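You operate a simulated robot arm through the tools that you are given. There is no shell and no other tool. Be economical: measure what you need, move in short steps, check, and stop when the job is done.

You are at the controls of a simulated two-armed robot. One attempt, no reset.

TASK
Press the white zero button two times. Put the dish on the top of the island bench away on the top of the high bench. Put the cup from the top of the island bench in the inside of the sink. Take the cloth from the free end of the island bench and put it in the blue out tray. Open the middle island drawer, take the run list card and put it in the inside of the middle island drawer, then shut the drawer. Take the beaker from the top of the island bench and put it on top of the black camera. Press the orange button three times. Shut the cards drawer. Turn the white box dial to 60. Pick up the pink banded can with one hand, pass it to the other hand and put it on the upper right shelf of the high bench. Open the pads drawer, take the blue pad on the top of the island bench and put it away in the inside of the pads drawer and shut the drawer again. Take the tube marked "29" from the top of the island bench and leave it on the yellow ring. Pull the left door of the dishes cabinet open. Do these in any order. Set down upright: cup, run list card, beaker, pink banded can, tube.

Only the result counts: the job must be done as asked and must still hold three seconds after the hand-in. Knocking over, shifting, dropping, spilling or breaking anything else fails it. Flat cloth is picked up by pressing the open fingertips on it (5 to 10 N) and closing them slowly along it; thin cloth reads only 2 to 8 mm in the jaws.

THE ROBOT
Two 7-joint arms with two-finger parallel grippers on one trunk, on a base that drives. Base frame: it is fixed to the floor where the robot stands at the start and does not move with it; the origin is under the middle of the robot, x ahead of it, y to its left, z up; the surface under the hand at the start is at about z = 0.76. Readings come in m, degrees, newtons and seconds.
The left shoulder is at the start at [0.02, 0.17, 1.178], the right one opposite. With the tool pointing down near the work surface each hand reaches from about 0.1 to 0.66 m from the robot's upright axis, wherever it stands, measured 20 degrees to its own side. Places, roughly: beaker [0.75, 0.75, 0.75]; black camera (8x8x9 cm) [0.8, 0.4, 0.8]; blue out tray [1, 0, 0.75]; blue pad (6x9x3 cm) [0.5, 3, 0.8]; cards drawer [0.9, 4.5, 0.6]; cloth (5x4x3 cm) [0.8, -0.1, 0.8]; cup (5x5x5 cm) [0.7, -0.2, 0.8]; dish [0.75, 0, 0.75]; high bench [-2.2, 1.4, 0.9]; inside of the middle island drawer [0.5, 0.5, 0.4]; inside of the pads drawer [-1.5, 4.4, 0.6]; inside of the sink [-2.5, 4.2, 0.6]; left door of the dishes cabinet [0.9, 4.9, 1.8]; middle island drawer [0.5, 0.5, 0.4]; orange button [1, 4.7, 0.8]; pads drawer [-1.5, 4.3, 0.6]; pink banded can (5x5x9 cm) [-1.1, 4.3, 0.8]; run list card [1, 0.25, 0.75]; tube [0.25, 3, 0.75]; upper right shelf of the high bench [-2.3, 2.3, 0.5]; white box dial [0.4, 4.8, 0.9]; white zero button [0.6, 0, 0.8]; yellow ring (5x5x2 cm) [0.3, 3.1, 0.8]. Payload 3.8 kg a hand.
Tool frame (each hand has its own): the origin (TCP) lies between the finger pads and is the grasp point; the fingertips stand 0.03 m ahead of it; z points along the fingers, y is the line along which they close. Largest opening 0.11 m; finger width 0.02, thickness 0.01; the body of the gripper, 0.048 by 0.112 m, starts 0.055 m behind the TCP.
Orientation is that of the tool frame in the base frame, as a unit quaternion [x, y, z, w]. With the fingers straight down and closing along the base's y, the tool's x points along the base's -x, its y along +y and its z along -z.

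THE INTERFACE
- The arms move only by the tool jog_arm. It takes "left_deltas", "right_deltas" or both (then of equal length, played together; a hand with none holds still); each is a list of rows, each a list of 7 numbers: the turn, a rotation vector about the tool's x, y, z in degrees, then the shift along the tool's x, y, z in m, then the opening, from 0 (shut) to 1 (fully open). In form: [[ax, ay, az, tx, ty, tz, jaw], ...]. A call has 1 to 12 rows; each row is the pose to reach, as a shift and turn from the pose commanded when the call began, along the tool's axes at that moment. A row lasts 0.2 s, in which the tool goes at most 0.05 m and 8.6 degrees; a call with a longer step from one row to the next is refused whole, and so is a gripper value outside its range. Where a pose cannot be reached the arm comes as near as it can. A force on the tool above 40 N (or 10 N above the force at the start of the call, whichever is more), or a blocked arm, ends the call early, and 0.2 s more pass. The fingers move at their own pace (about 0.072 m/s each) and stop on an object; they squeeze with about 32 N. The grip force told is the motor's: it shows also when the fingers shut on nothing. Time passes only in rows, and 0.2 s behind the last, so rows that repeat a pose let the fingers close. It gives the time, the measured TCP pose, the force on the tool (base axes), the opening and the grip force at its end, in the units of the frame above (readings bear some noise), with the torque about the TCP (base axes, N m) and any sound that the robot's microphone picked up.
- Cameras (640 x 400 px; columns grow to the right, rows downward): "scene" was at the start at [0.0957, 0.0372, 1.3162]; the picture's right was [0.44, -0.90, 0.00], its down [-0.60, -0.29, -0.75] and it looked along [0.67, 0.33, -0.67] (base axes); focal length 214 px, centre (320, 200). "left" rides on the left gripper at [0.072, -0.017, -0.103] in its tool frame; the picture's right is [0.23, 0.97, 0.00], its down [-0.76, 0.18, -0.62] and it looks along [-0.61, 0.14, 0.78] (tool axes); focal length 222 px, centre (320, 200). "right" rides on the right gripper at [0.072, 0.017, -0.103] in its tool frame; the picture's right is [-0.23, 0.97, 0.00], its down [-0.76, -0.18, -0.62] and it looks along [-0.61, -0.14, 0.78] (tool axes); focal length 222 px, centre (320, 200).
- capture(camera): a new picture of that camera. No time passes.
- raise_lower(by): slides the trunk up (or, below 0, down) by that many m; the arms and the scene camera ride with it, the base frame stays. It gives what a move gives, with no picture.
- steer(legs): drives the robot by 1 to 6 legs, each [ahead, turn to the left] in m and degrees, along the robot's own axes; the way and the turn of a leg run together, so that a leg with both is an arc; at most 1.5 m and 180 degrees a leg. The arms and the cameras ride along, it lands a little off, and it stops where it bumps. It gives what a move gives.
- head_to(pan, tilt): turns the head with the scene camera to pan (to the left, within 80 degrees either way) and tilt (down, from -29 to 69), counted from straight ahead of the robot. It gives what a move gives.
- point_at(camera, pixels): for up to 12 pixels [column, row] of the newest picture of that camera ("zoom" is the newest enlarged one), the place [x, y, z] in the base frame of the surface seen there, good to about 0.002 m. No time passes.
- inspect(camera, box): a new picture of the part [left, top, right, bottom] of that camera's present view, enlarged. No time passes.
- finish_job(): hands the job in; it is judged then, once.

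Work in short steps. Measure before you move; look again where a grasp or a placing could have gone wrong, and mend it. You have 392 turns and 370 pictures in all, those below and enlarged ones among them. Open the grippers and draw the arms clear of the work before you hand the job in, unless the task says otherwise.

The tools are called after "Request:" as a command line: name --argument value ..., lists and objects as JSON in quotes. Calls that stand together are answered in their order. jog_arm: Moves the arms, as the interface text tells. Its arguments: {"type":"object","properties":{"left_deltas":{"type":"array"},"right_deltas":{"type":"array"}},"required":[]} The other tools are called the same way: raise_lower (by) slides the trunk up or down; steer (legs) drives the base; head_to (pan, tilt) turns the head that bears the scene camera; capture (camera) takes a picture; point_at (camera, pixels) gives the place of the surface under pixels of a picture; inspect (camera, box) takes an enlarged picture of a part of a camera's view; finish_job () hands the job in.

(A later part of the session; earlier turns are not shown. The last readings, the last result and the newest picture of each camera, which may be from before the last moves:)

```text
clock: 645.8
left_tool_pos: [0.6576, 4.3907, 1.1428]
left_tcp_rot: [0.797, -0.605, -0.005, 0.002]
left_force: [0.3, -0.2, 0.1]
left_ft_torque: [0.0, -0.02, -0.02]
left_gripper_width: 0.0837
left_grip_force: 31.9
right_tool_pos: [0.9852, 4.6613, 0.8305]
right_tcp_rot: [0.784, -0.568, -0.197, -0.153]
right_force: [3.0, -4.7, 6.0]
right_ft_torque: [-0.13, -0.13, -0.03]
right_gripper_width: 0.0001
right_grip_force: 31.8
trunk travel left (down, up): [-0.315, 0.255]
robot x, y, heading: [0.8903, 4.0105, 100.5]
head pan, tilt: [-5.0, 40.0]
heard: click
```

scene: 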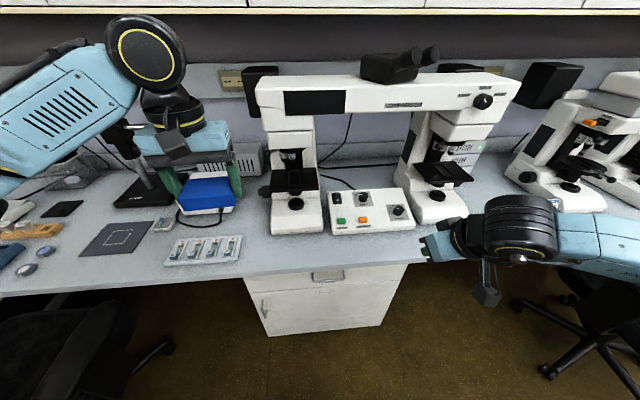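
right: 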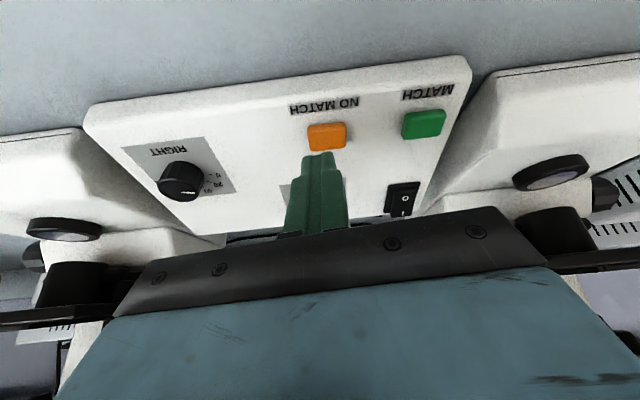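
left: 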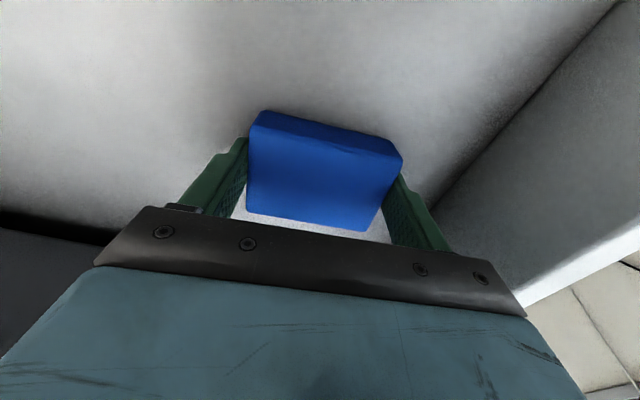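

Click one. I retract and press the second time.

Request:
jog_arm --right_deltas '[[0, 0, 0, 0, 0, -0.012, 0], [0, 0, 0, 0, 0, -0.022, 0], [0, 0, 0, 0, 0, -0.022, 0], [0, 0, 0, 0, 0, -0.01, 0], [0, 0, 0, 0, 0, -0.005, 0], [0, 0, 0, 0, 0, -0.003, 0], [0, 0, 0, 0, 0, -0.001, 0], [0, 0, 0, 0, 0, 0.0, 0], [0, 0, 0, 0, 0, -0.015, 0], [0, 0, 0, 0, 0, -0.022, 0]]'

```text
clock: 648.0
left_tool_pos: [0.6566, 4.392, 1.1424]
left_tcp_rot: [0.796, -0.605, -0.003, 0.004]
left_force: [0.4, -0.2, -0.2]
left_ft_torque: [-0.03, 0.02, 0.01]
left_gripper_width: 0.0835
left_grip_force: 31.8
right_tool_pos: [0.9888, 4.6509, 0.8492]
right_tcp_rot: [0.784, -0.569, -0.196, -0.154]
right_force: [-0.3, -0.8, -0.9]
right_ft_torque: [-0.01, -0.01, 0.01]
right_gripper_width: 0.0
right_grip_force: 31.3
trunk travel left (down, up): [-0.315, 0.255]
robot x, y, heading: [0.8925, 4.0076, 100.5]
head pan, tilt: [-5.0, 40.0]
heard: click
```

Click two. Now the third press, from the same hover.

Request:
jog_arm --right_deltas '[[0, 0, 0, 0, 0, 0.012, 0], [0, 0, 0, 0, 0, 0.017, 0], [0, 0, 0, 0, 0, 0.019, 0], [0, 0, 0, 0, 0, 0.021, 0], [0, 0, 0, 0, 0, 0.022, 0], [0, 0, 0, 0, 0, 0.008, 0], [0, 0, 0, 0, 0, 0, 0], [0, 0, 0, 0, 0, -0.03, 0]]'

```text
clock: 649.8
left_tool_pos: [0.6586, 4.3911, 1.1425]
left_tcp_rot: [0.797, -0.604, -0.003, 0.003]
left_force: [-0.3, -0.5, -0.5]
left_ft_torque: [0.03, -0.01, 0.0]
left_gripper_width: 0.0839
left_grip_force: 32.3
right_tool_pos: [0.9911, 4.6378, 0.8767]
right_tcp_rot: [0.784, -0.568, -0.197, -0.153]
right_force: [0.1, -0.3, 0.0]
right_ft_torque: [0.04, 0.0, 0.0]
right_gripper_width: 0.0
right_grip_force: 31.6
trunk travel left (down, up): [-0.315, 0.255]
robot x, y, heading: [0.8954, 4.0076, 100.7]
head pan, tilt: [-5.0, 40.0]
heard: click
```

Three clicks in all. I retract the right hand and look at the dial box.

Request:
jog_arm --right_deltas '[[0, 0, 0, 0.02, 0, -0.035, 0], [0, 0, 0, 0.04, 0, -0.07, 0], [0, 0, 0, 0.06, -0.01, -0.105, 0], [0, 5, 0, 0.08, -0.02, -0.14, 0], [0, 11, 0, 0.1, -0.03, -0.17, 0], [0, 18, 0, 0.1, -0.04, -0.2, 0], [0, 25, 0, 0.1, -0.05, -0.22, 0], [0, 30, 0, 0.1, -0.05, -0.22, 0.5]]' --left_deltas '[[0, 0, 0, 0.03, -0.02, 0, 0.5], [0, 0, 0, 0.06, -0.04, 0, 0.5], [0, 0, 0, 0.09, -0.06, 0, 0.5], [0, 0, 0, 0.12, -0.06, 0, 0.5], [0, 0, 0, 0.12, -0.06, 0, 0.5], [0, 0, 0, 0.12, -0.06, 0, 0.5], [0, 0, 0, 0.12, -0.06, 0, 0.5], [0, 0, 0, 0.12, -0.06, 0, 0.5]]'

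Request:
head_to --pan 25 --tilt 35

Request:
capture --camera "scene"

```text
clock: 651.6
left_tool_pos: [0.7496, 4.2911, 1.141]
left_tcp_rot: [0.796, -0.605, -0.004, 0.003]
left_force: [-0.3, -0.4, 0.1]
left_ft_torque: [0.01, -0.01, 0.02]
left_gripper_width: 0.0836
left_grip_force: 32.3
right_tool_pos: [1.0976, 4.4663, 1.0219]
right_tcp_rot: [0.809, -0.588, 0.014, 0.0]
right_force: [-0.4, 0.5, 0.2]
right_ft_torque: [0.0, -0.02, 0.04]
right_gripper_width: 0.0533
right_grip_force: 0.5
trunk travel left (down, up): [-0.315, 0.255]
robot x, y, heading: [0.8921, 4.0062, 100.7]
head pan, tilt: [-5.0, 40.0]
```

```text
clock: 652.5
left_tool_pos: [0.7487, 4.2899, 1.1421]
left_tcp_rot: [0.796, -0.605, -0.003, 0.003]
left_force: [-0.7, 0.0, -0.7]
left_ft_torque: [0.04, 0.01, -0.01]
left_gripper_width: 0.0836
left_grip_force: 31.8
right_tool_pos: [1.0969, 4.4662, 1.0209]
right_tcp_rot: [0.808, -0.589, 0.012, -0.002]
right_force: [-0.3, 0.7, 0.9]
right_ft_torque: [0.01, 0.0, -0.05]
right_gripper_width: 0.055
right_grip_force: 0.0
trunk travel left (down, up): [-0.315, 0.255]
robot x, y, heading: [0.8911, 4.0088, 100.6]
head pan, tilt: [25.0, 35.0]
```

```text
157 pictures are left
```

scene: 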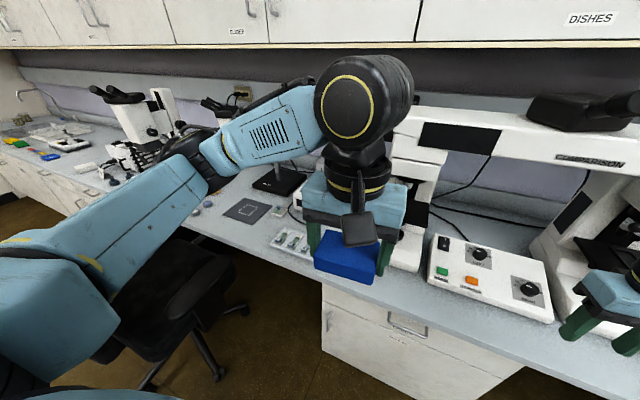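

The dial is hidden for now. I look up at the DISHES cabinet door.

Request:
head_to --pan 0 --tilt -5

Request:
capture --camera "scene"

```text
clock: 653.6
left_tool_pos: [0.7486, 4.2892, 1.1413]
left_tcp_rot: [0.797, -0.604, -0.003, 0.004]
left_force: [0.0, 1.3, -0.1]
left_ft_torque: [0.02, -0.03, 0.03]
left_gripper_width: 0.0837
left_grip_force: 32.1
right_tool_pos: [1.0964, 4.4653, 1.0221]
right_tcp_rot: [0.808, -0.589, 0.013, -0.002]
right_force: [0.5, 0.4, 0.3]
right_ft_torque: [0.05, 0.01, -0.03]
right_gripper_width: 0.0549
right_grip_force: 0.0
trunk travel left (down, up): [-0.315, 0.255]
robot x, y, heading: [0.8914, 4.0049, 100.6]
head pan, tilt: [0.0, -5.0]
```

```text
156 pictures are left
```

scene: 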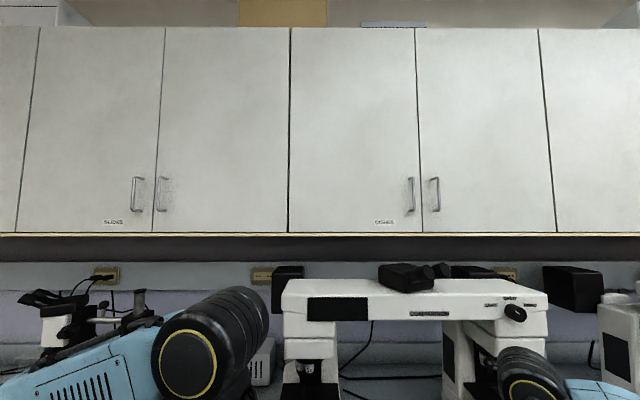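

Request:
inspect --camera "scene" --box '[360, 150, 460, 240]'

Request:
point_at --camera "scene" --pixels '[[411, 195], [412, 180], [411, 210], [405, 195], [400, 195], [419, 200], [292, 200], [350, 100], [355, 230], [417, 35], [290, 35]]'

```text
4.44 times, centred on (410, 195) of scene
```

zoom: 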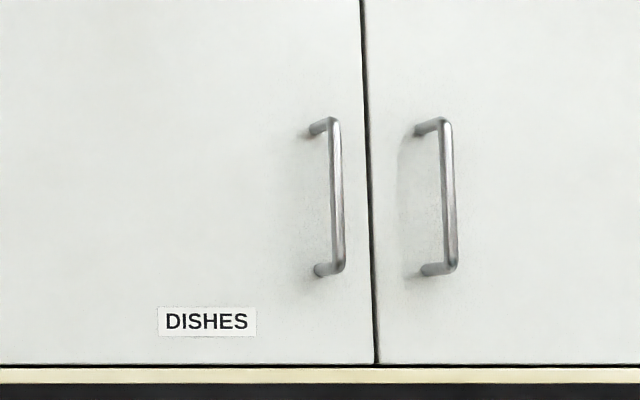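

```text
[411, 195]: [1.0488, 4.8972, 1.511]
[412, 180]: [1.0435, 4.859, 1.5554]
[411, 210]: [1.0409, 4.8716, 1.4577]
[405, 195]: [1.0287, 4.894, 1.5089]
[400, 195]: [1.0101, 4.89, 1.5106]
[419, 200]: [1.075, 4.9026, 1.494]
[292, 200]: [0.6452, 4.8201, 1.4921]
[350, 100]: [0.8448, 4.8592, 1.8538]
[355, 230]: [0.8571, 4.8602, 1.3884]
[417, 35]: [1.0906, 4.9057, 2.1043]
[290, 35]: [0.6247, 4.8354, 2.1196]
```

Door handle bar: x≈1.045, y≈4.86, z 1.46–1.56; hinge at x≈0.645. I raise the trunk and pitch the right hand to horizontal at that height.

Request:
raise_lower --by 0.24

Request:
jog_arm --right_deltas '[[0, -8, 0, 0.01, 0, -0.02, 0.5], [0, -16, 0, 0.02, 0, -0.04, 0.5], [0, -24, 0, 0.03, 0, -0.06, 0.5], [0, -32, 0, 0.04, 0, -0.08, 0.5], [0, -40, 0, 0.04, 0, -0.1, 0.5], [0, -48, 0, 0.04, 0, -0.12, 0.5], [0, -56, 0, 0.03, 0, -0.14, 0.5], [0, -64, 0, 0.02, 0, -0.16, 0.5], [0, -72, 0, 0.0, 0, -0.18, 0.5], [0, -80, 0, -0.02, 0, -0.2, 0.5], [0, -80, 0, -0.02, 0, -0.22, 0.5]]'

Request:
capture --camera "right"

Request:
capture --camera "scene"

```text
clock: 656.1
left_tool_pos: [0.748, 4.2892, 1.3818]
left_tcp_rot: [0.796, -0.605, -0.003, 0.003]
left_force: [0.9, -0.3, -0.4]
left_ft_torque: [0.04, -0.01, 0.0]
left_gripper_width: 0.0836
left_grip_force: 32.5
right_tool_pos: [1.0967, 4.4664, 1.2602]
right_tcp_rot: [0.808, -0.589, 0.013, -0.002]
right_force: [0.4, -0.1, -0.6]
right_ft_torque: [-0.02, -0.01, -0.02]
right_gripper_width: 0.0551
right_grip_force: 0.1
trunk travel left (down, up): [-0.555, 0.015]
robot x, y, heading: [0.892, 4.0091, 100.5]
head pan, tilt: [0.0, -5.0]
```

```text
clock: 658.5
left_tool_pos: [0.7494, 4.2891, 1.3819]
left_tcp_rot: [0.796, -0.605, -0.004, 0.003]
left_force: [-0.6, -0.1, 0.1]
left_ft_torque: [0.0, 0.02, -0.02]
left_gripper_width: 0.0837
left_grip_force: 31.9
right_tool_pos: [1.0835, 4.491, 1.4794]
right_tcp_rot: [0.627, -0.45, -0.51, -0.379]
right_force: [-1.0, 0.0, 0.5]
right_ft_torque: [0.02, 0.02, -0.03]
right_gripper_width: 0.0552
right_grip_force: 0.0
right hand out of reach, approached as far as the arm can: row 6, 7, 8, 9, 10
trunk travel left (down, up): [-0.555, 0.015]
robot x, y, heading: [0.8965, 4.0066, 100.5]
head pan, tilt: [0.0, -5.0]
```

```text
154 pictures are left
```

right: 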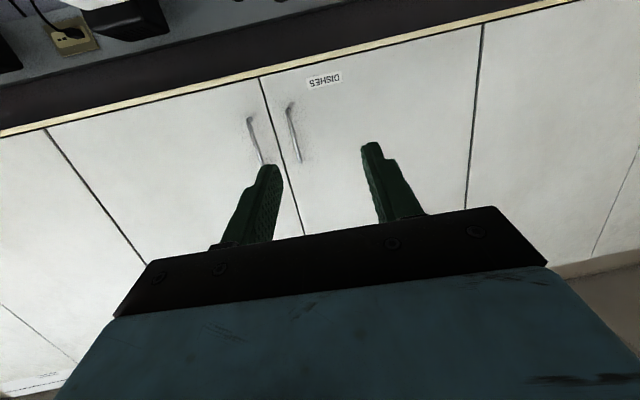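

```text
153 pictures are left
```

scene: 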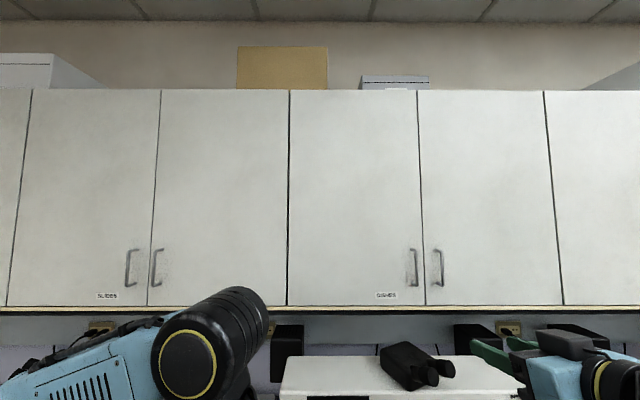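

The hand is nearly horizontal at the door's height. I measure the left door's handle in the right camera at (293,130).

Request:
inspect --camera "right" --box '[230, 80, 350, 170]'

Request:
point_at --camera "right" --pixels '[[292, 120], [295, 135], [298, 150], [288, 106], [310, 130], [252, 130]]'

```text
4.44 times, centred on (290, 125) of right
```

zoom: 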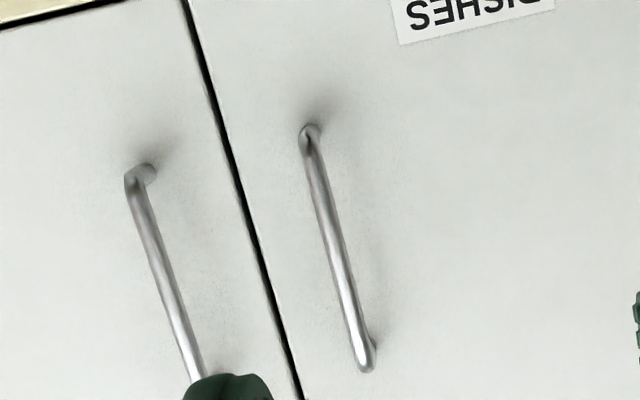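

```text
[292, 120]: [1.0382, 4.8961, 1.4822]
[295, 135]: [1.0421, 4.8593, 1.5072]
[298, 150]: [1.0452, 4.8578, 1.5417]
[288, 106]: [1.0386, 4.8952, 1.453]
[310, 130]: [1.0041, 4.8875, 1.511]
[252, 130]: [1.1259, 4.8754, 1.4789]
```

Handle bar centre ≈(1.043,4.862), z 1.46–1.56. I step 0.1 m closer, then bring the hand to 8 cm before the bar.

Request:
steer --legs '[[0.1, 0]]'

Request:
jog_arm --right_deltas '[[0, 0, 0, -0.02, -0.02, 0.02, 0.5], [0, 0, 0, -0.04, -0.04, 0.05, 0.5], [0, 0, 0, -0.06, -0.06, 0.08, 0.5], [0, 0, 0, -0.08, -0.075, 0.11, 0.5], [0, 0, 0, -0.09, -0.09, 0.14, 0.5], [0, 0, 0, -0.099, -0.095, 0.165, 0.5], [0, 0, 0, -0.099, -0.095, 0.165, 0.5]]'

Request:
capture --camera "right"

```text
clock: 659.7
left_tool_pos: [0.7305, 4.3862, 1.3828]
left_tcp_rot: [0.797, -0.604, -0.003, 0.003]
left_force: [-0.1, -0.1, -0.4]
left_ft_torque: [-0.01, -0.01, 0.02]
left_gripper_width: 0.0837
left_grip_force: 32.3
right_tool_pos: [1.0667, 4.5875, 1.4803]
right_tcp_rot: [0.628, -0.45, -0.51, -0.379]
right_force: [-0.6, -1.2, 0.6]
right_ft_torque: [0.0, -0.01, -0.03]
right_gripper_width: 0.0551
right_grip_force: 0.1
trunk travel left (down, up): [-0.555, 0.015]
robot x, y, heading: [0.8715, 4.1053, 100.5]
head pan, tilt: [0.0, -5.0]
```

```text
clock: 661.3
left_tool_pos: [0.7318, 4.3848, 1.3814]
left_tcp_rot: [0.796, -0.605, -0.003, 0.004]
left_force: [0.2, 0.5, -0.1]
left_ft_torque: [0.01, 0.05, 0.0]
left_gripper_width: 0.0836
left_grip_force: 31.8
right_tool_pos: [1.0997, 4.7884, 1.545]
right_tcp_rot: [0.628, -0.45, -0.509, -0.379]
right_force: [0.9, 0.7, -0.4]
right_ft_torque: [-0.04, 0.0, 0.01]
right_gripper_width: 0.0552
right_grip_force: 0.1
trunk travel left (down, up): [-0.555, 0.015]
robot x, y, heading: [0.8756, 4.1062, 100.4]
head pan, tilt: [0.0, -5.0]
```

```text
151 pictures are left
```

right: 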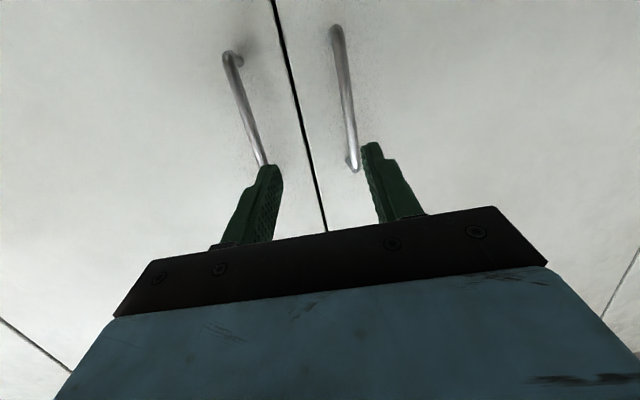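

Bar seen between and left of centre; I back 2 cm, shift 3.2 cm left and 2 cm down, then check.

Request:
jog_arm --right_deltas '[[0, 0, 0, 0, 0.0, -0.02, 0.5], [0, 0, 0, 0.017, 0.032, -0.02, 0.5], [0, 0, 0, 0.017, 0.032, 0.0, 0.5], [0, 0, 0, 0.017, 0.032, 0.02, 0.5]]'

Request:
capture --camera "right"

```text
clock: 662.3
left_tool_pos: [0.7314, 4.3863, 1.3819]
left_tcp_rot: [0.797, -0.604, -0.004, 0.001]
left_force: [0.8, 0.4, -0.7]
left_ft_torque: [-0.01, 0.03, 0.0]
left_gripper_width: 0.0834
left_grip_force: 32.3
right_tool_pos: [1.0645, 4.7954, 1.5245]
right_tcp_rot: [0.629, -0.45, -0.509, -0.378]
right_force: [-0.1, 0.0, 0.2]
right_ft_torque: [0.02, 0.01, 0.0]
right_gripper_width: 0.0551
right_grip_force: 0.0
trunk travel left (down, up): [-0.555, 0.015]
robot x, y, heading: [0.8723, 4.1056, 100.3]
head pan, tilt: [0.0, -5.0]
```

```text
150 pictures are left
```

right: 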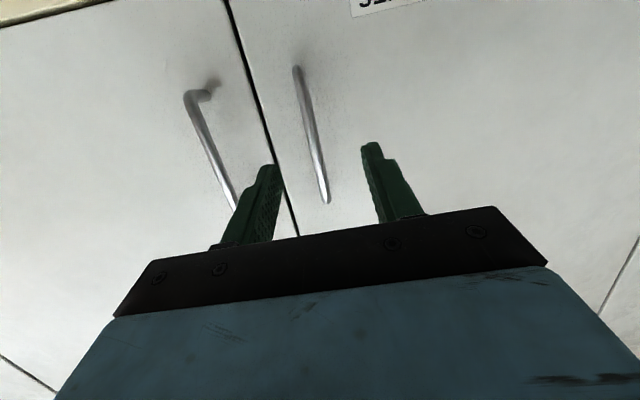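

The bar is centred between the jaws. I advance 6.3 cm and close.

Request:
jog_arm --right_deltas '[[0, 0, 0, 0, 0, 0.025, 0.5], [0, 0, 0, 0, 0, 0.05, 0.5], [0, 0, 0, 0, 0, 0.062, 0.5], [0, 0, 0, 0, 0, 0.062, 0.3], [0, 0, 0, 0, 0, 0.062, 0.1], [0, 0, 0, 0, 0, 0.062, 0], [0, 0, 0, 0, 0, 0.062, 0]]'

Request:
capture --camera "right"

```text
clock: 663.9
left_tool_pos: [0.7334, 4.3862, 1.382]
left_tcp_rot: [0.796, -0.605, -0.004, 0.004]
left_force: [-0.5, 0.3, 1.6]
left_ft_torque: [0.01, -0.01, 0.0]
left_gripper_width: 0.0834
left_grip_force: 32.0
right_tool_pos: [1.051, 4.8539, 1.5133]
right_tcp_rot: [0.627, -0.451, -0.51, -0.378]
right_force: [8.9, 1.8, 3.2]
right_ft_torque: [-0.43, 0.88, -0.09]
right_gripper_width: 0.0101
right_grip_force: 45.1
trunk travel left (down, up): [-0.555, 0.015]
robot x, y, heading: [0.8761, 4.1038, 100.3]
head pan, tilt: [0.0, -5.0]
```

```text
149 pictures are left
```

right: 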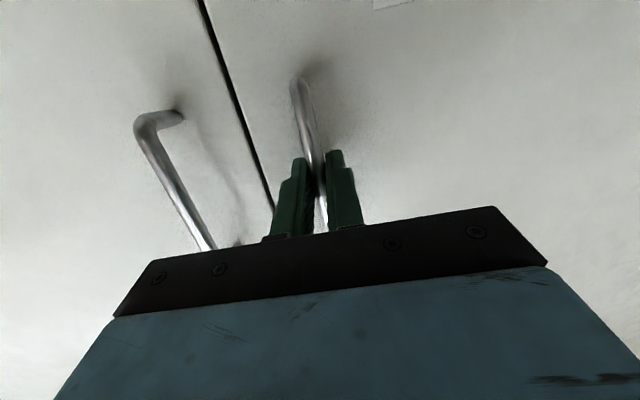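

Gripped (10 mm). I pull the door open along its arc (hinge at (0.645,4.82), radius 0.40), first 30°.

Request:
jog_arm --right_deltas '[[0, 0, 0, 0.0032, 0.0044, -0.0167, 0], [0, 0, 0, 0.0064, 0.0088, -0.0333, 0], [0, 0, 0, 0.0095, 0.0147, -0.0495, 0], [0, 0, 0, 0.0125, 0.0205, -0.0657, 0], [0, 0, 0, 0.0155, 0.0278, -0.0815, 0], [0, 0, 0, 0.0185, 0.0351, -0.0972, 0], [0, 0, 0, 0.024, 0.0521, -0.1268, 0], [0, 0, 0, 0.0291, 0.0717, -0.1546, 0], [0, 0, 0, 0.034, 0.0943, -0.1817, 0]]'

Request:
capture --camera "scene"

```text
clock: 665.9
left_tool_pos: [0.7368, 4.383, 1.3837]
left_tcp_rot: [0.796, -0.605, -0.006, 0.002]
left_force: [-0.5, -0.5, -0.5]
left_ft_torque: [-0.01, -0.03, 0.01]
left_gripper_width: 0.0838
left_grip_force: 31.9
right_tool_pos: [1.018, 4.6432, 1.513]
right_tcp_rot: [0.627, -0.452, -0.51, -0.378]
right_force: [22.3, -10.7, -0.6]
right_ft_torque: [0.35, 0.99, -0.05]
right_gripper_width: 0.0096
right_grip_force: 45.0
trunk travel left (down, up): [-0.555, 0.015]
robot x, y, heading: [0.879, 4.1046, 100.1]
head pan, tilt: [0.0, -5.0]
```

```text
148 pictures are left
```

scene: 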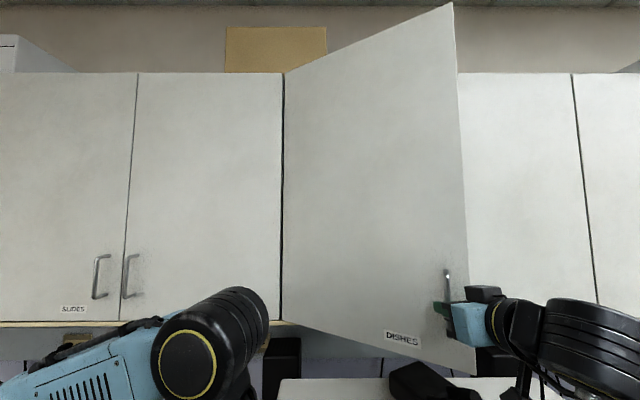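

Door is at ~30°. I continue the arc to about 48°.

Request:
jog_arm --right_deltas '[[0, 0, 0, 0.0022, 0.009, -0.012, 0], [0, 0, 0, 0.0044, 0.02, -0.0245, 0], [0, 0, 0, 0.0063, 0.033, -0.036, 0], [0, 0, 0, 0.0083, 0.046, -0.0475, 0], [0, 0, 0, 0.01, 0.06, -0.0575, 0], [0, 0, 0, 0.0118, 0.0745, -0.0675, 0], [0, 0, 0, 0.0132, 0.089, -0.077, 0], [0, 0, 0, 0.0132, 0.089, -0.077, 0]]'

Request:
capture --camera "scene"

```text
clock: 667.4
left_tool_pos: [0.7357, 4.3826, 1.3828]
left_tcp_rot: [0.796, -0.606, -0.005, 0.002]
left_force: [-0.7, 0.0, 0.0]
left_ft_torque: [0.02, 0.0, 0.0]
left_gripper_width: 0.0836
left_grip_force: 32.3
right_tool_pos: [0.963, 4.5521, 1.5129]
right_tcp_rot: [0.627, -0.455, -0.505, -0.381]
right_force: [17.4, -13.4, -6.5]
right_ft_torque: [-0.12, 0.83, -0.29]
right_gripper_width: 0.0098
right_grip_force: 44.9
right hand out of reach, approached as far as the arm can: row 7
trunk travel left (down, up): [-0.555, 0.015]
robot x, y, heading: [0.8733, 4.0999, 100.5]
head pan, tilt: [0.0, -5.0]
stopped in row 7 (right hand): the force on the tool passed its limit at 44 N (the readings are from after the stop); the commanded pose is now the measured one
```

```text
147 pictures are left
```

scene: 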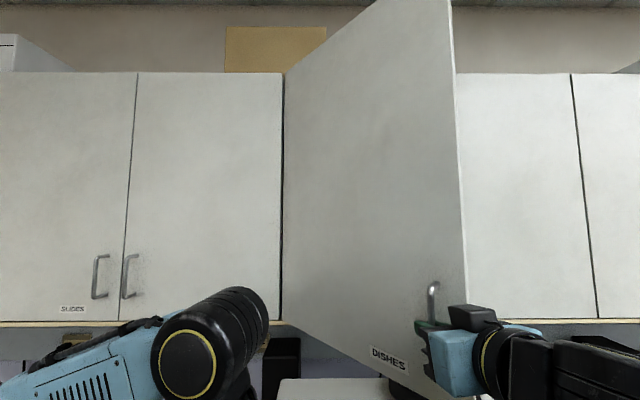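

Door at ~47°; the arm is at its limit near the body. I drive back with a left turn to follow the arc further.

Request:
steer --legs '[[-0.1, 10]]'

Request:
capture --camera "scene"

```text
clock: 668.6
left_tool_pos: [0.7063, 4.2787, 1.3802]
left_tcp_rot: [0.843, -0.538, -0.001, 0.003]
left_force: [-0.8, -0.1, -0.7]
left_ft_torque: [0.0, -0.03, 0.01]
left_gripper_width: 0.0838
left_grip_force: 32.6
right_tool_pos: [0.8975, 4.484, 1.513]
right_tcp_rot: [0.664, -0.401, -0.535, -0.335]
right_force: [-9.6, 9.1, -3.5]
right_ft_torque: [-0.31, 0.95, 0.1]
right_gripper_width: 0.0098
right_grip_force: 45.3
trunk travel left (down, up): [-0.555, 0.015]
robot x, y, heading: [0.8952, 4.025, 109.8]
head pan, tilt: [0.0, -5.0]
stopped in leg 1: the force on the tool passed its limit at 42 N (the readings are from after the stop); the commanded pose is now the measured one
```

```text
146 pictures are left
```

scene: 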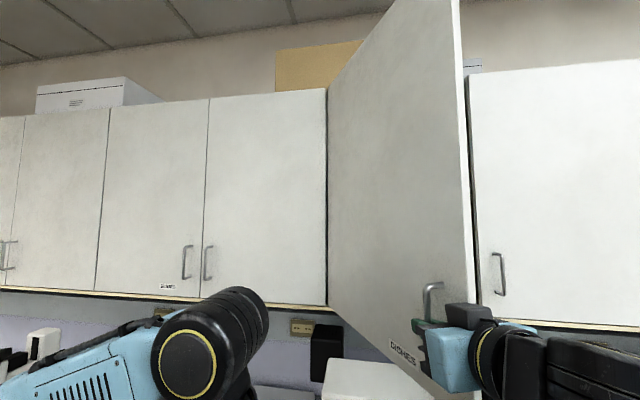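

Door is ~59° open. I follow the arc a bit more for safety.

Request:
steer --legs '[[-0.06, 10]]'

Request:
capture --camera "scene"

```text
clock: 669.6
left_tool_pos: [0.6925, 4.22, 1.3826]
left_tcp_rot: [0.873, -0.488, -0.002, 0.003]
left_force: [0.1, -1.0, -0.2]
left_ft_torque: [0.02, -0.06, -0.03]
left_gripper_width: 0.0837
left_grip_force: 32.0
right_tool_pos: [0.86, 4.4525, 1.5139]
right_tcp_rot: [0.683, -0.367, -0.552, -0.306]
right_force: [-6.6, 8.9, -7.2]
right_ft_torque: [0.05, 1.02, -0.2]
right_gripper_width: 0.0095
right_grip_force: 44.7
trunk travel left (down, up): [-0.555, 0.015]
robot x, y, heading: [0.9114, 3.99, 116.4]
head pan, tilt: [0.0, -5.0]
stopped in leg 1: the force on the tool passed its limit at 49 N (the readings are from after the stop); the commanded pose is now the measured one
```

```text
145 pictures are left
```

scene: 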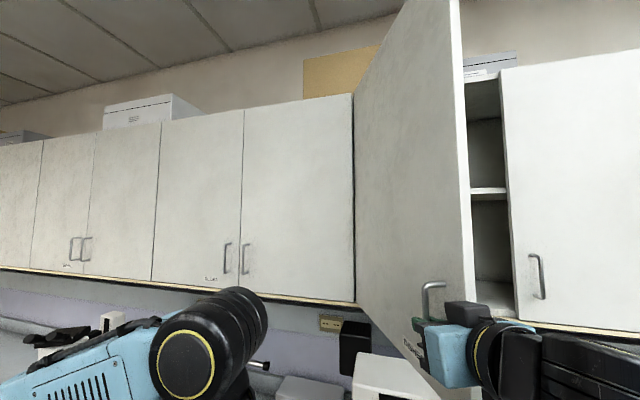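

Door is ~66° open. I release the handle and retract; then I'll push it further from the inside.

Request:
jog_arm --right_deltas '[[0, 0, 0, 0, 0, 0, 0.15], [0, 0, 0, 0, 0, 0, 0.3], [0, 0, 0, 0, 0, -0.02, 0.3], [0, 0, 0, 0, 0, -0.06, 0.3], [0, 0, 0, 0, -0.03, -0.1, 0.1], [0, 0, 0, 0, -0.07, -0.12, 0], [0, 0, 0, 0, -0.11, -0.12, 0], [0, 0, 0, 0, -0.15, -0.12, 0]]'

Request:
capture --camera "scene"

Request:
capture --camera "right"

```text
clock: 671.4
left_tool_pos: [0.696, 4.2159, 1.3821]
left_tcp_rot: [0.873, -0.487, -0.003, 0.002]
left_force: [0.3, -0.5, 0.1]
left_ft_torque: [0.01, 0.02, 0.01]
left_gripper_width: 0.0835
left_grip_force: 32.0
right_tool_pos: [1.0619, 4.4675, 1.56]
right_tcp_rot: [0.682, -0.365, -0.554, -0.306]
right_force: [-0.7, -0.1, 0.6]
right_ft_torque: [-0.02, 0.03, -0.02]
right_gripper_width: 0.0
right_grip_force: 31.7
right hand out of reach, approached as far as the arm can: row 3, 4, 5, 6, 7, 8
trunk travel left (down, up): [-0.555, 0.015]
robot x, y, heading: [0.9072, 3.9835, 116.1]
head pan, tilt: [0.0, -5.0]
```

```text
144 pictures are left
```

scene: 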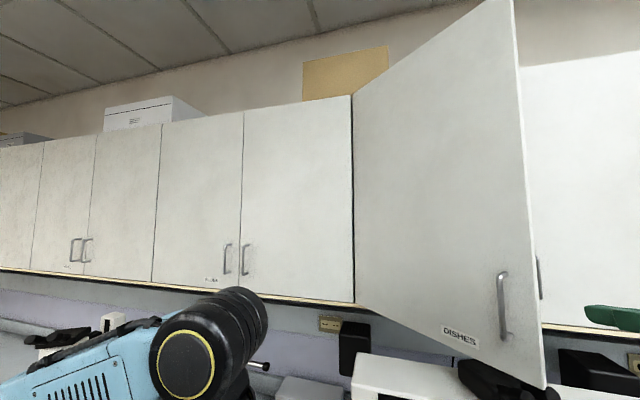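

```text
143 pictures are left
```

right: 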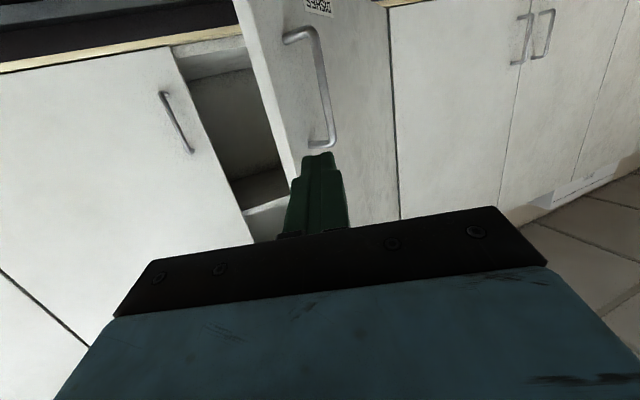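

The door swung back a little on release. I measure where its edge is now.

Request:
point_at --camera "scene" --pixels '[[503, 300], [525, 200], [540, 370], [357, 200], [440, 200], [530, 300]]'

```text
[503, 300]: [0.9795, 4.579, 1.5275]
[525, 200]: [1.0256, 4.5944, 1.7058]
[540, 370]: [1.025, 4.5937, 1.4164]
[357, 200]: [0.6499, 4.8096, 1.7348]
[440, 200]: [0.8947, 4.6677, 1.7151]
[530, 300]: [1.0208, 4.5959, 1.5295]
```

It slid back to ~41° because the jaws still straddled the bar. I'll regrip: turn the robot 12° right and bring the hand to 10 cm before the bar.

Request:
steer --legs '[[0, -12]]'

Request:
jog_arm --right_deltas '[[0, 0, 0, 0, 0.02, 0, 0.3], [0, 0, 0, 0.001, 0.045, 0.02, 0.3], [0, 0, 0, 0.002, 0.07, 0.045, 0.3], [0, 0, 0, 0.003, 0.095, 0.07, 0.3], [0, 0, 0, 0.003, 0.1115, 0.095, 0.3], [0, 0, 0, 0.003, 0.1115, 0.1, 0.3]]'

Request:
capture --camera "right"

```text
clock: 672.5
left_tool_pos: [0.7491, 4.2586, 1.3807]
left_tcp_rot: [0.817, -0.577, -0.003, 0.003]
left_force: [-0.1, 0.7, 0.4]
left_ft_torque: [0.0, -0.03, -0.03]
left_gripper_width: 0.0835
left_grip_force: 32.2
right_tool_pos: [1.1594, 4.4265, 1.5595]
right_tcp_rot: [0.64, -0.434, -0.52, -0.362]
right_force: [0.0, -0.1, 0.0]
right_ft_torque: [0.01, -0.03, 0.0]
right_gripper_width: 0.0001
right_grip_force: 32.2
trunk travel left (down, up): [-0.555, 0.015]
robot x, y, heading: [0.9091, 3.9841, 104.4]
head pan, tilt: [0.0, -5.0]
```

```text
clock: 673.9
left_tool_pos: [0.7478, 4.258, 1.3823]
left_tcp_rot: [0.817, -0.576, -0.004, 0.003]
left_force: [0.7, -0.5, 0.5]
left_ft_torque: [0.01, 0.01, 0.02]
left_gripper_width: 0.0839
left_grip_force: 31.3
right_tool_pos: [1.0223, 4.4799, 1.5364]
right_tcp_rot: [0.64, -0.435, -0.52, -0.362]
right_force: [-0.6, -0.2, -0.1]
right_ft_torque: [-0.02, 0.01, 0.02]
right_gripper_width: 0.0329
right_grip_force: 0.1
right hand out of reach, approached as far as the arm can: row 1, 2, 3
trunk travel left (down, up): [-0.555, 0.015]
robot x, y, heading: [0.9121, 3.9896, 104.6]
head pan, tilt: [0.0, -5.0]
```

```text
142 pictures are left
```

right: 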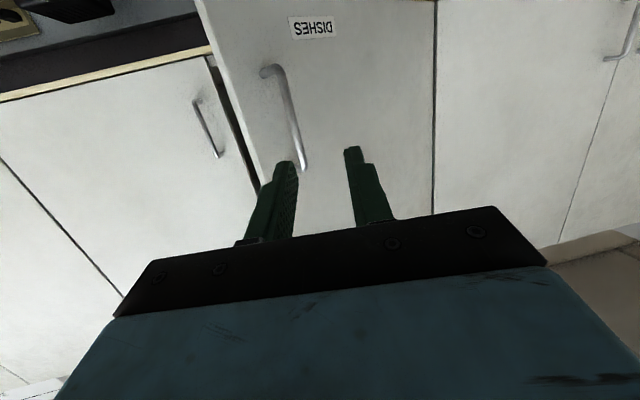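

Request:
point_at --camera "right" --pixels '[[284, 110], [290, 130], [297, 150], [310, 120], [260, 120]]'

```text
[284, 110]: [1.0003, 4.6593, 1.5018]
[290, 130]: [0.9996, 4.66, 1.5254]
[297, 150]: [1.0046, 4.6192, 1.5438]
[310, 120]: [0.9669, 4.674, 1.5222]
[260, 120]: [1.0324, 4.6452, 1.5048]
```

The door seems to have moved again; I check its angle once more with the scene camera.

Request:
capture --camera "scene"

Request:
point_at --camera "scene" --pixels '[[360, 200], [400, 200], [420, 200], [440, 200], [450, 250]]'

```text
141 pictures are left
```

scene: 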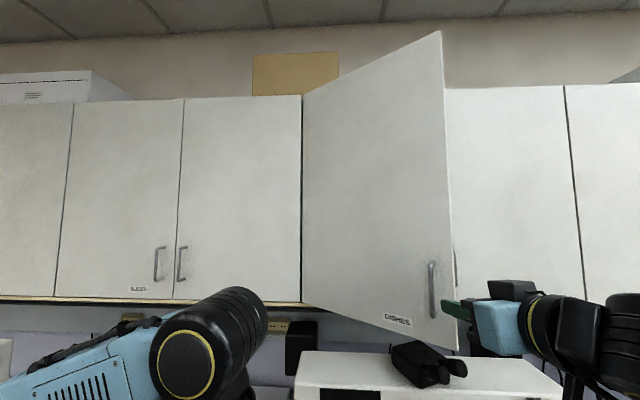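

```text
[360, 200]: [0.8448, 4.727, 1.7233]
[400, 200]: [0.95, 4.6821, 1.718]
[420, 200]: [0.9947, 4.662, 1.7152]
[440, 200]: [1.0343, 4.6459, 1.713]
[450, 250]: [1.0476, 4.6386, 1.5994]
```

I wait ~2 s without touching, to see whether the door drifts by itself.

Request:
jog_arm --right_deltas '[[0, 0, 0, 0, 0, 0, 0.3], [0, 0, 0, 0, 0, 0, 0.3], [0, 0, 0, 0, 0, 0, 0.3], [0, 0, 0, 0, 0, 0, 0.3], [0, 0, 0, 0, 0, 0, 0.3], [0, 0, 0, 0, 0, 0, 0.3], [0, 0, 0, 0, 0, 0, 0.3], [0, 0, 0, 0, 0, 0, 0.3], [0, 0, 0, 0, 0, 0, 0.3], [0, 0, 0, 0, 0, 0, 0.3]]'

Request:
capture --camera "scene"

Request:
point_at --camera "scene" --pixels '[[360, 200], [400, 200], [420, 200], [440, 200]]'

```text
clock: 676.1
left_tool_pos: [0.7482, 4.2582, 1.3814]
left_tcp_rot: [0.817, -0.576, -0.004, 0.002]
left_force: [-0.7, -0.1, -0.4]
left_ft_torque: [0.02, 0.0, -0.07]
left_gripper_width: 0.0835
left_grip_force: 32.3
right_tool_pos: [1.0211, 4.4804, 1.538]
right_tcp_rot: [0.64, -0.435, -0.519, -0.363]
right_force: [0.1, -0.3, 0.2]
right_ft_torque: [-0.02, 0.01, 0.02]
right_gripper_width: 0.0331
right_grip_force: 0.0
trunk travel left (down, up): [-0.555, 0.015]
robot x, y, heading: [0.9108, 3.9884, 104.3]
head pan, tilt: [0.0, -5.0]
```

```text
140 pictures are left
```

scene: 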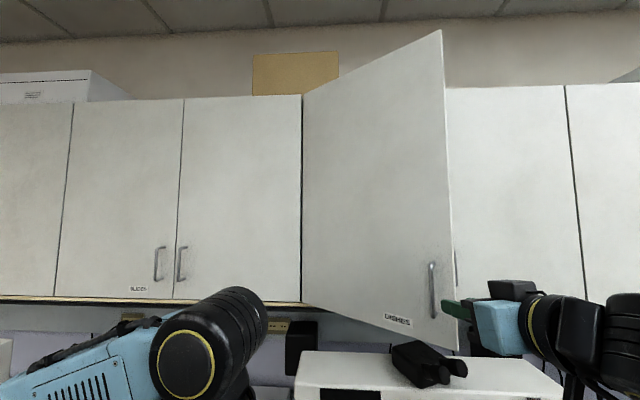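

```text
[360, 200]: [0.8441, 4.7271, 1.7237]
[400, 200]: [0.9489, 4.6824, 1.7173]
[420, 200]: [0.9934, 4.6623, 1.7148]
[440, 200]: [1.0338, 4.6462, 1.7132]
```

It stays at ~34°. I regrip: shift 3.4 cm right, advance 14 cm, close.

Request:
jog_arm --right_deltas '[[0, 0, 0, 0, -0.02, 0, 0.4], [0, 0, 0, -0.002, -0.034, 0.02, 0.4], [0, 0, 0, -0.0035, -0.034, 0.06, 0.4], [0, 0, 0, -0.0035, -0.034, 0.1, 0.4]]'

Request:
capture --camera "right"

```text
clock: 677.1
left_tool_pos: [0.7475, 4.2579, 1.3817]
left_tcp_rot: [0.817, -0.577, -0.003, 0.004]
left_force: [-0.4, 0.2, 0.0]
left_ft_torque: [0.03, 0.01, 0.0]
left_gripper_width: 0.0834
left_grip_force: 32.2
right_tool_pos: [1.013, 4.5848, 1.5171]
right_tcp_rot: [0.641, -0.434, -0.52, -0.362]
right_force: [0.2, -0.1, -0.4]
right_ft_torque: [-0.01, 0.0, -0.02]
right_gripper_width: 0.0443
right_grip_force: 0.1
trunk travel left (down, up): [-0.555, 0.015]
robot x, y, heading: [0.9122, 3.9875, 104.2]
head pan, tilt: [0.0, -5.0]
```

```text
139 pictures are left
```

right: 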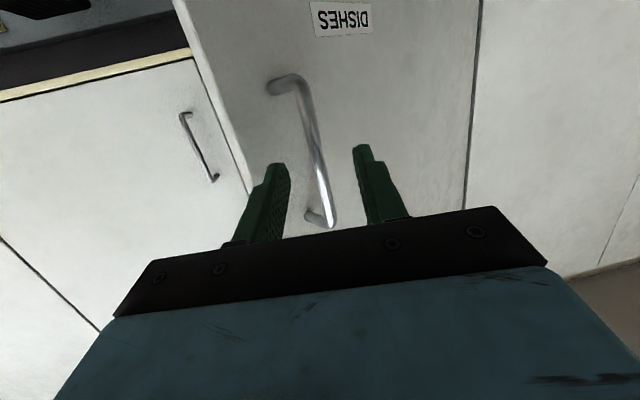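

Request:
jog_arm --right_deltas '[[0, 0, 0, 0.006, 0, 0.02, 0.4], [0, 0, 0, 0.012, 0, 0.035, 0.4], [0, 0, 0, 0.012, 0, 0.035, 0.2], [0, 0, 0, 0.012, 0, 0.035, 0.05], [0, 0, 0, 0.012, 0, 0.035, 0], [0, 0, 0, 0.012, 0, 0.035, 0]]'

```text
clock: 678.5
left_tool_pos: [0.7515, 4.2566, 1.3827]
left_tcp_rot: [0.817, -0.576, -0.003, 0.002]
left_force: [-0.8, 0.3, 0.3]
left_ft_torque: [-0.03, 0.01, 0.01]
left_gripper_width: 0.0838
left_grip_force: 31.9
right_tool_pos: [1.0063, 4.6096, 1.4986]
right_tcp_rot: [0.639, -0.435, -0.521, -0.363]
right_force: [9.5, -4.6, -0.3]
right_ft_torque: [-0.28, 0.52, -0.16]
right_gripper_width: 0.0097
right_grip_force: 44.7
trunk travel left (down, up): [-0.555, 0.015]
robot x, y, heading: [0.912, 3.989, 104.3]
head pan, tilt: [0.0, -5.0]
```

Gripped again. I follow the arc with base motion in three short legs (back with left turns).

Request:
steer --legs '[[-0.08, 8], [-0.06, 8], [-0.03, 9]]'

Request:
capture --camera "scene"

```text
clock: 679.3
left_tool_pos: [0.747, 4.2371, 1.3806]
left_tcp_rot: [0.825, -0.565, -0.004, 0.003]
left_force: [-1.8, -0.8, -0.8]
left_ft_torque: [-0.03, -0.03, 0.0]
left_gripper_width: 0.0836
left_grip_force: 31.6
right_tool_pos: [1.0023, 4.6019, 1.4996]
right_tcp_rot: [0.642, -0.435, -0.517, -0.361]
right_force: [11.6, -7.2, -13.8]
right_ft_torque: [0.38, 1.11, -0.36]
right_gripper_width: 0.0097
right_grip_force: 44.9
trunk travel left (down, up): [-0.555, 0.015]
robot x, y, heading: [0.9139, 3.9739, 105.6]
head pan, tilt: [0.0, -5.0]
stopped in leg 1: the force on the tool passed its limit at 44 N (the readings are from after the stop); the commanded pose is now the measured one
```

```text
138 pictures are left
```

scene: 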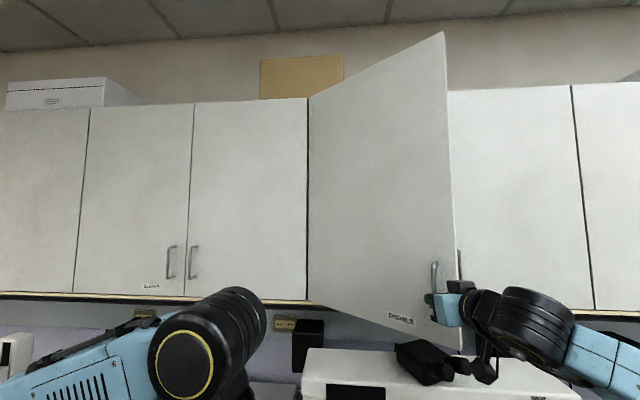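

I use the arm for this part, in small arc steps.

Request:
jog_arm --right_deltas '[[0, 0, 0, 0.0023, 0.015, -0.0127, 0], [0, 0, 0, 0.0046, 0.0305, -0.0254, 0], [0, 0, 0, 0.0064, 0.048, -0.036, 0], [0, 0, 0, 0.0083, 0.066, -0.0463, 0], [0, 0, 0, 0.0098, 0.084, -0.0555, 0], [0, 0, 0, 0.0114, 0.1025, -0.0646, 0], [0, 0, 0, 0.0125, 0.122, -0.0713, 0], [0, 0, 0, 0.0135, 0.142, -0.0779, 0]]'

Request:
capture --camera "scene"

```text
clock: 681.1
left_tool_pos: [0.7453, 4.2396, 1.3813]
left_tcp_rot: [0.826, -0.564, -0.003, 0.004]
left_force: [-0.8, 0.8, -1.0]
left_ft_torque: [-0.04, 0.0, -0.02]
left_gripper_width: 0.0838
left_grip_force: 32.3
right_tool_pos: [0.8951, 4.4785, 1.5]
right_tcp_rot: [0.643, -0.431, -0.521, -0.36]
right_force: [2.9, -4.7, -19.6]
right_ft_torque: [-0.26, 0.84, -0.02]
right_gripper_width: 0.0096
right_grip_force: 45.5
trunk travel left (down, up): [-0.555, 0.015]
robot x, y, heading: [0.9156, 3.9743, 105.8]
head pan, tilt: [0.0, -5.0]
```

```text
137 pictures are left
```

scene: 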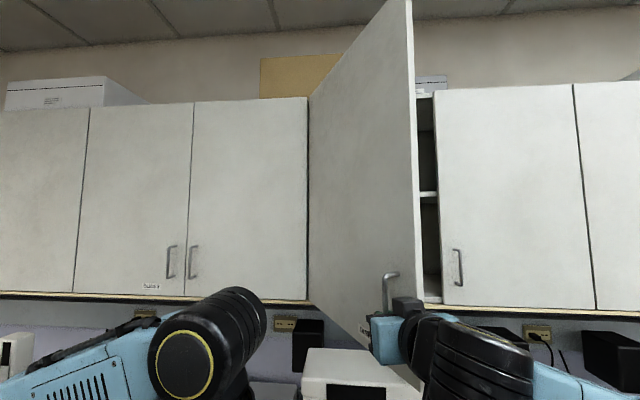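

Door at ~60°. I move the left hand aside, then continue the arc to ~78°.

Request:
jog_arm --left_deltas '[[0, 0, 0, 0.02, 0.03, 0, 0.5], [0, 0, 0, 0.04, 0.06, 0, 0.5], [0, 0, 0, 0.05, 0.09, 0, 0.5], [0, 0, 0, 0.06, 0.12, 0, 0.5], [0, 0, 0, 0.06, 0.15, 0, 0.5]]'

Request:
jog_arm --right_deltas '[[0, 0, 0, 0.0005, 0.02, -0.004, 0], [0, 0, 0, 0.001, 0.041, -0.008, 0], [0, 0, 0, 0.001, 0.062, -0.0105, 0], [0, 0, 0, 0.0012, 0.082, -0.0125, 0], [0, 0, 0, 0.001, 0.103, -0.0125, 0], [0, 0, 0, 0.0006, 0.124, -0.0122, 0]]'

Request:
capture --camera "scene"

```text
clock: 682.3
left_tool_pos: [0.6241, 4.1397, 1.3869]
left_tcp_rot: [0.825, -0.565, -0.002, 0.004]
left_force: [0.2, 0.1, 0.1]
left_ft_torque: [0.02, -0.01, 0.02]
left_gripper_width: 0.0834
left_grip_force: 32.0
left hand out of reach, approached as far as the arm can: row 4, 5
right_tool_pos: [0.8956, 4.4791, 1.5007]
right_tcp_rot: [0.642, -0.432, -0.52, -0.362]
right_force: [3.9, -5.9, -20.8]
right_ft_torque: [-0.4, 0.78, -0.06]
right_gripper_width: 0.0094
right_grip_force: 45.4
trunk travel left (down, up): [-0.555, 0.015]
robot x, y, heading: [0.9136, 3.9727, 105.7]
head pan, tilt: [0.0, -5.0]
```

```text
clock: 683.7
left_tool_pos: [0.6257, 4.1379, 1.3878]
left_tcp_rot: [0.826, -0.564, -0.002, 0.002]
left_force: [-0.2, 0.0, -0.2]
left_ft_torque: [0.01, 0.0, 0.01]
left_gripper_width: 0.0838
left_grip_force: 32.0
right_tool_pos: [0.781, 4.4172, 1.5004]
right_tcp_rot: [0.642, -0.429, -0.523, -0.361]
right_force: [2.9, -12.3, -17.7]
right_ft_torque: [-0.52, 0.74, 0.07]
right_gripper_width: 0.0096
right_grip_force: 44.9
trunk travel left (down, up): [-0.555, 0.015]
robot x, y, heading: [0.9139, 3.9707, 105.6]
head pan, tilt: [0.0, -5.0]
```

```text
136 pictures are left
```

scene: 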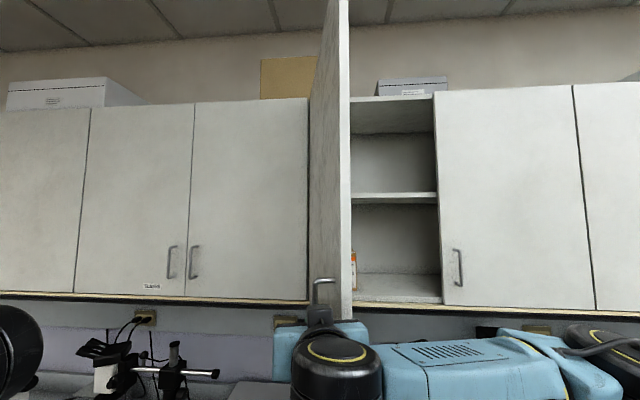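

Door is ~80° open. I open the jaws and drive straight back so the fingers slide off parallel to the door.

Request:
jog_arm --right_deltas '[[0, 0, 0, 0, 0, 0, 0.2], [0, 0, 0, 0, 0, 0, 0.35], [0, 0, 0, 0, 0, 0, 0.45], [0, 0, 0, 0, 0, 0, 0.45], [0, 0, 0, 0, 0, 0, 0.45]]'

Request:
steer --legs '[[-0.2, 0]]'

Request:
capture --camera "scene"

```text
clock: 684.9
left_tool_pos: [0.6251, 4.1398, 1.3866]
left_tcp_rot: [0.826, -0.564, -0.003, 0.003]
left_force: [-0.4, 0.7, 0.4]
left_ft_torque: [-0.01, 0.03, -0.01]
left_gripper_width: 0.0838
left_grip_force: 31.9
right_tool_pos: [0.7843, 4.4199, 1.5002]
right_tcp_rot: [0.641, -0.431, -0.522, -0.362]
right_force: [0.1, -0.7, 0.3]
right_ft_torque: [-0.01, 0.01, -0.05]
right_gripper_width: 0.0497
right_grip_force: 0.2
trunk travel left (down, up): [-0.555, 0.015]
robot x, y, heading: [0.9153, 3.9714, 105.7]
head pan, tilt: [0.0, -5.0]
```

```text
clock: 686.5
left_tool_pos: [0.6791, 3.952, 1.3871]
left_tcp_rot: [0.824, -0.566, -0.002, 0.004]
left_force: [-0.5, -0.6, 0.2]
left_ft_torque: [0.0, -0.02, 0.02]
left_gripper_width: 0.0837
left_grip_force: 31.8
right_tool_pos: [0.8377, 4.2295, 1.4999]
right_tcp_rot: [0.64, -0.433, -0.52, -0.363]
right_force: [-0.2, 0.2, -0.2]
right_ft_torque: [0.0, 0.0, 0.0]
right_gripper_width: 0.0494
right_grip_force: 0.1
trunk travel left (down, up): [-0.555, 0.015]
robot x, y, heading: [0.967, 3.7823, 105.5]
head pan, tilt: [0.0, -5.0]
```

```text
135 pictures are left
```

scene: 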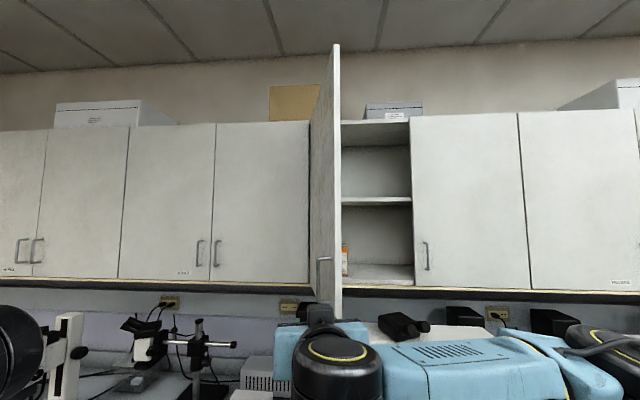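

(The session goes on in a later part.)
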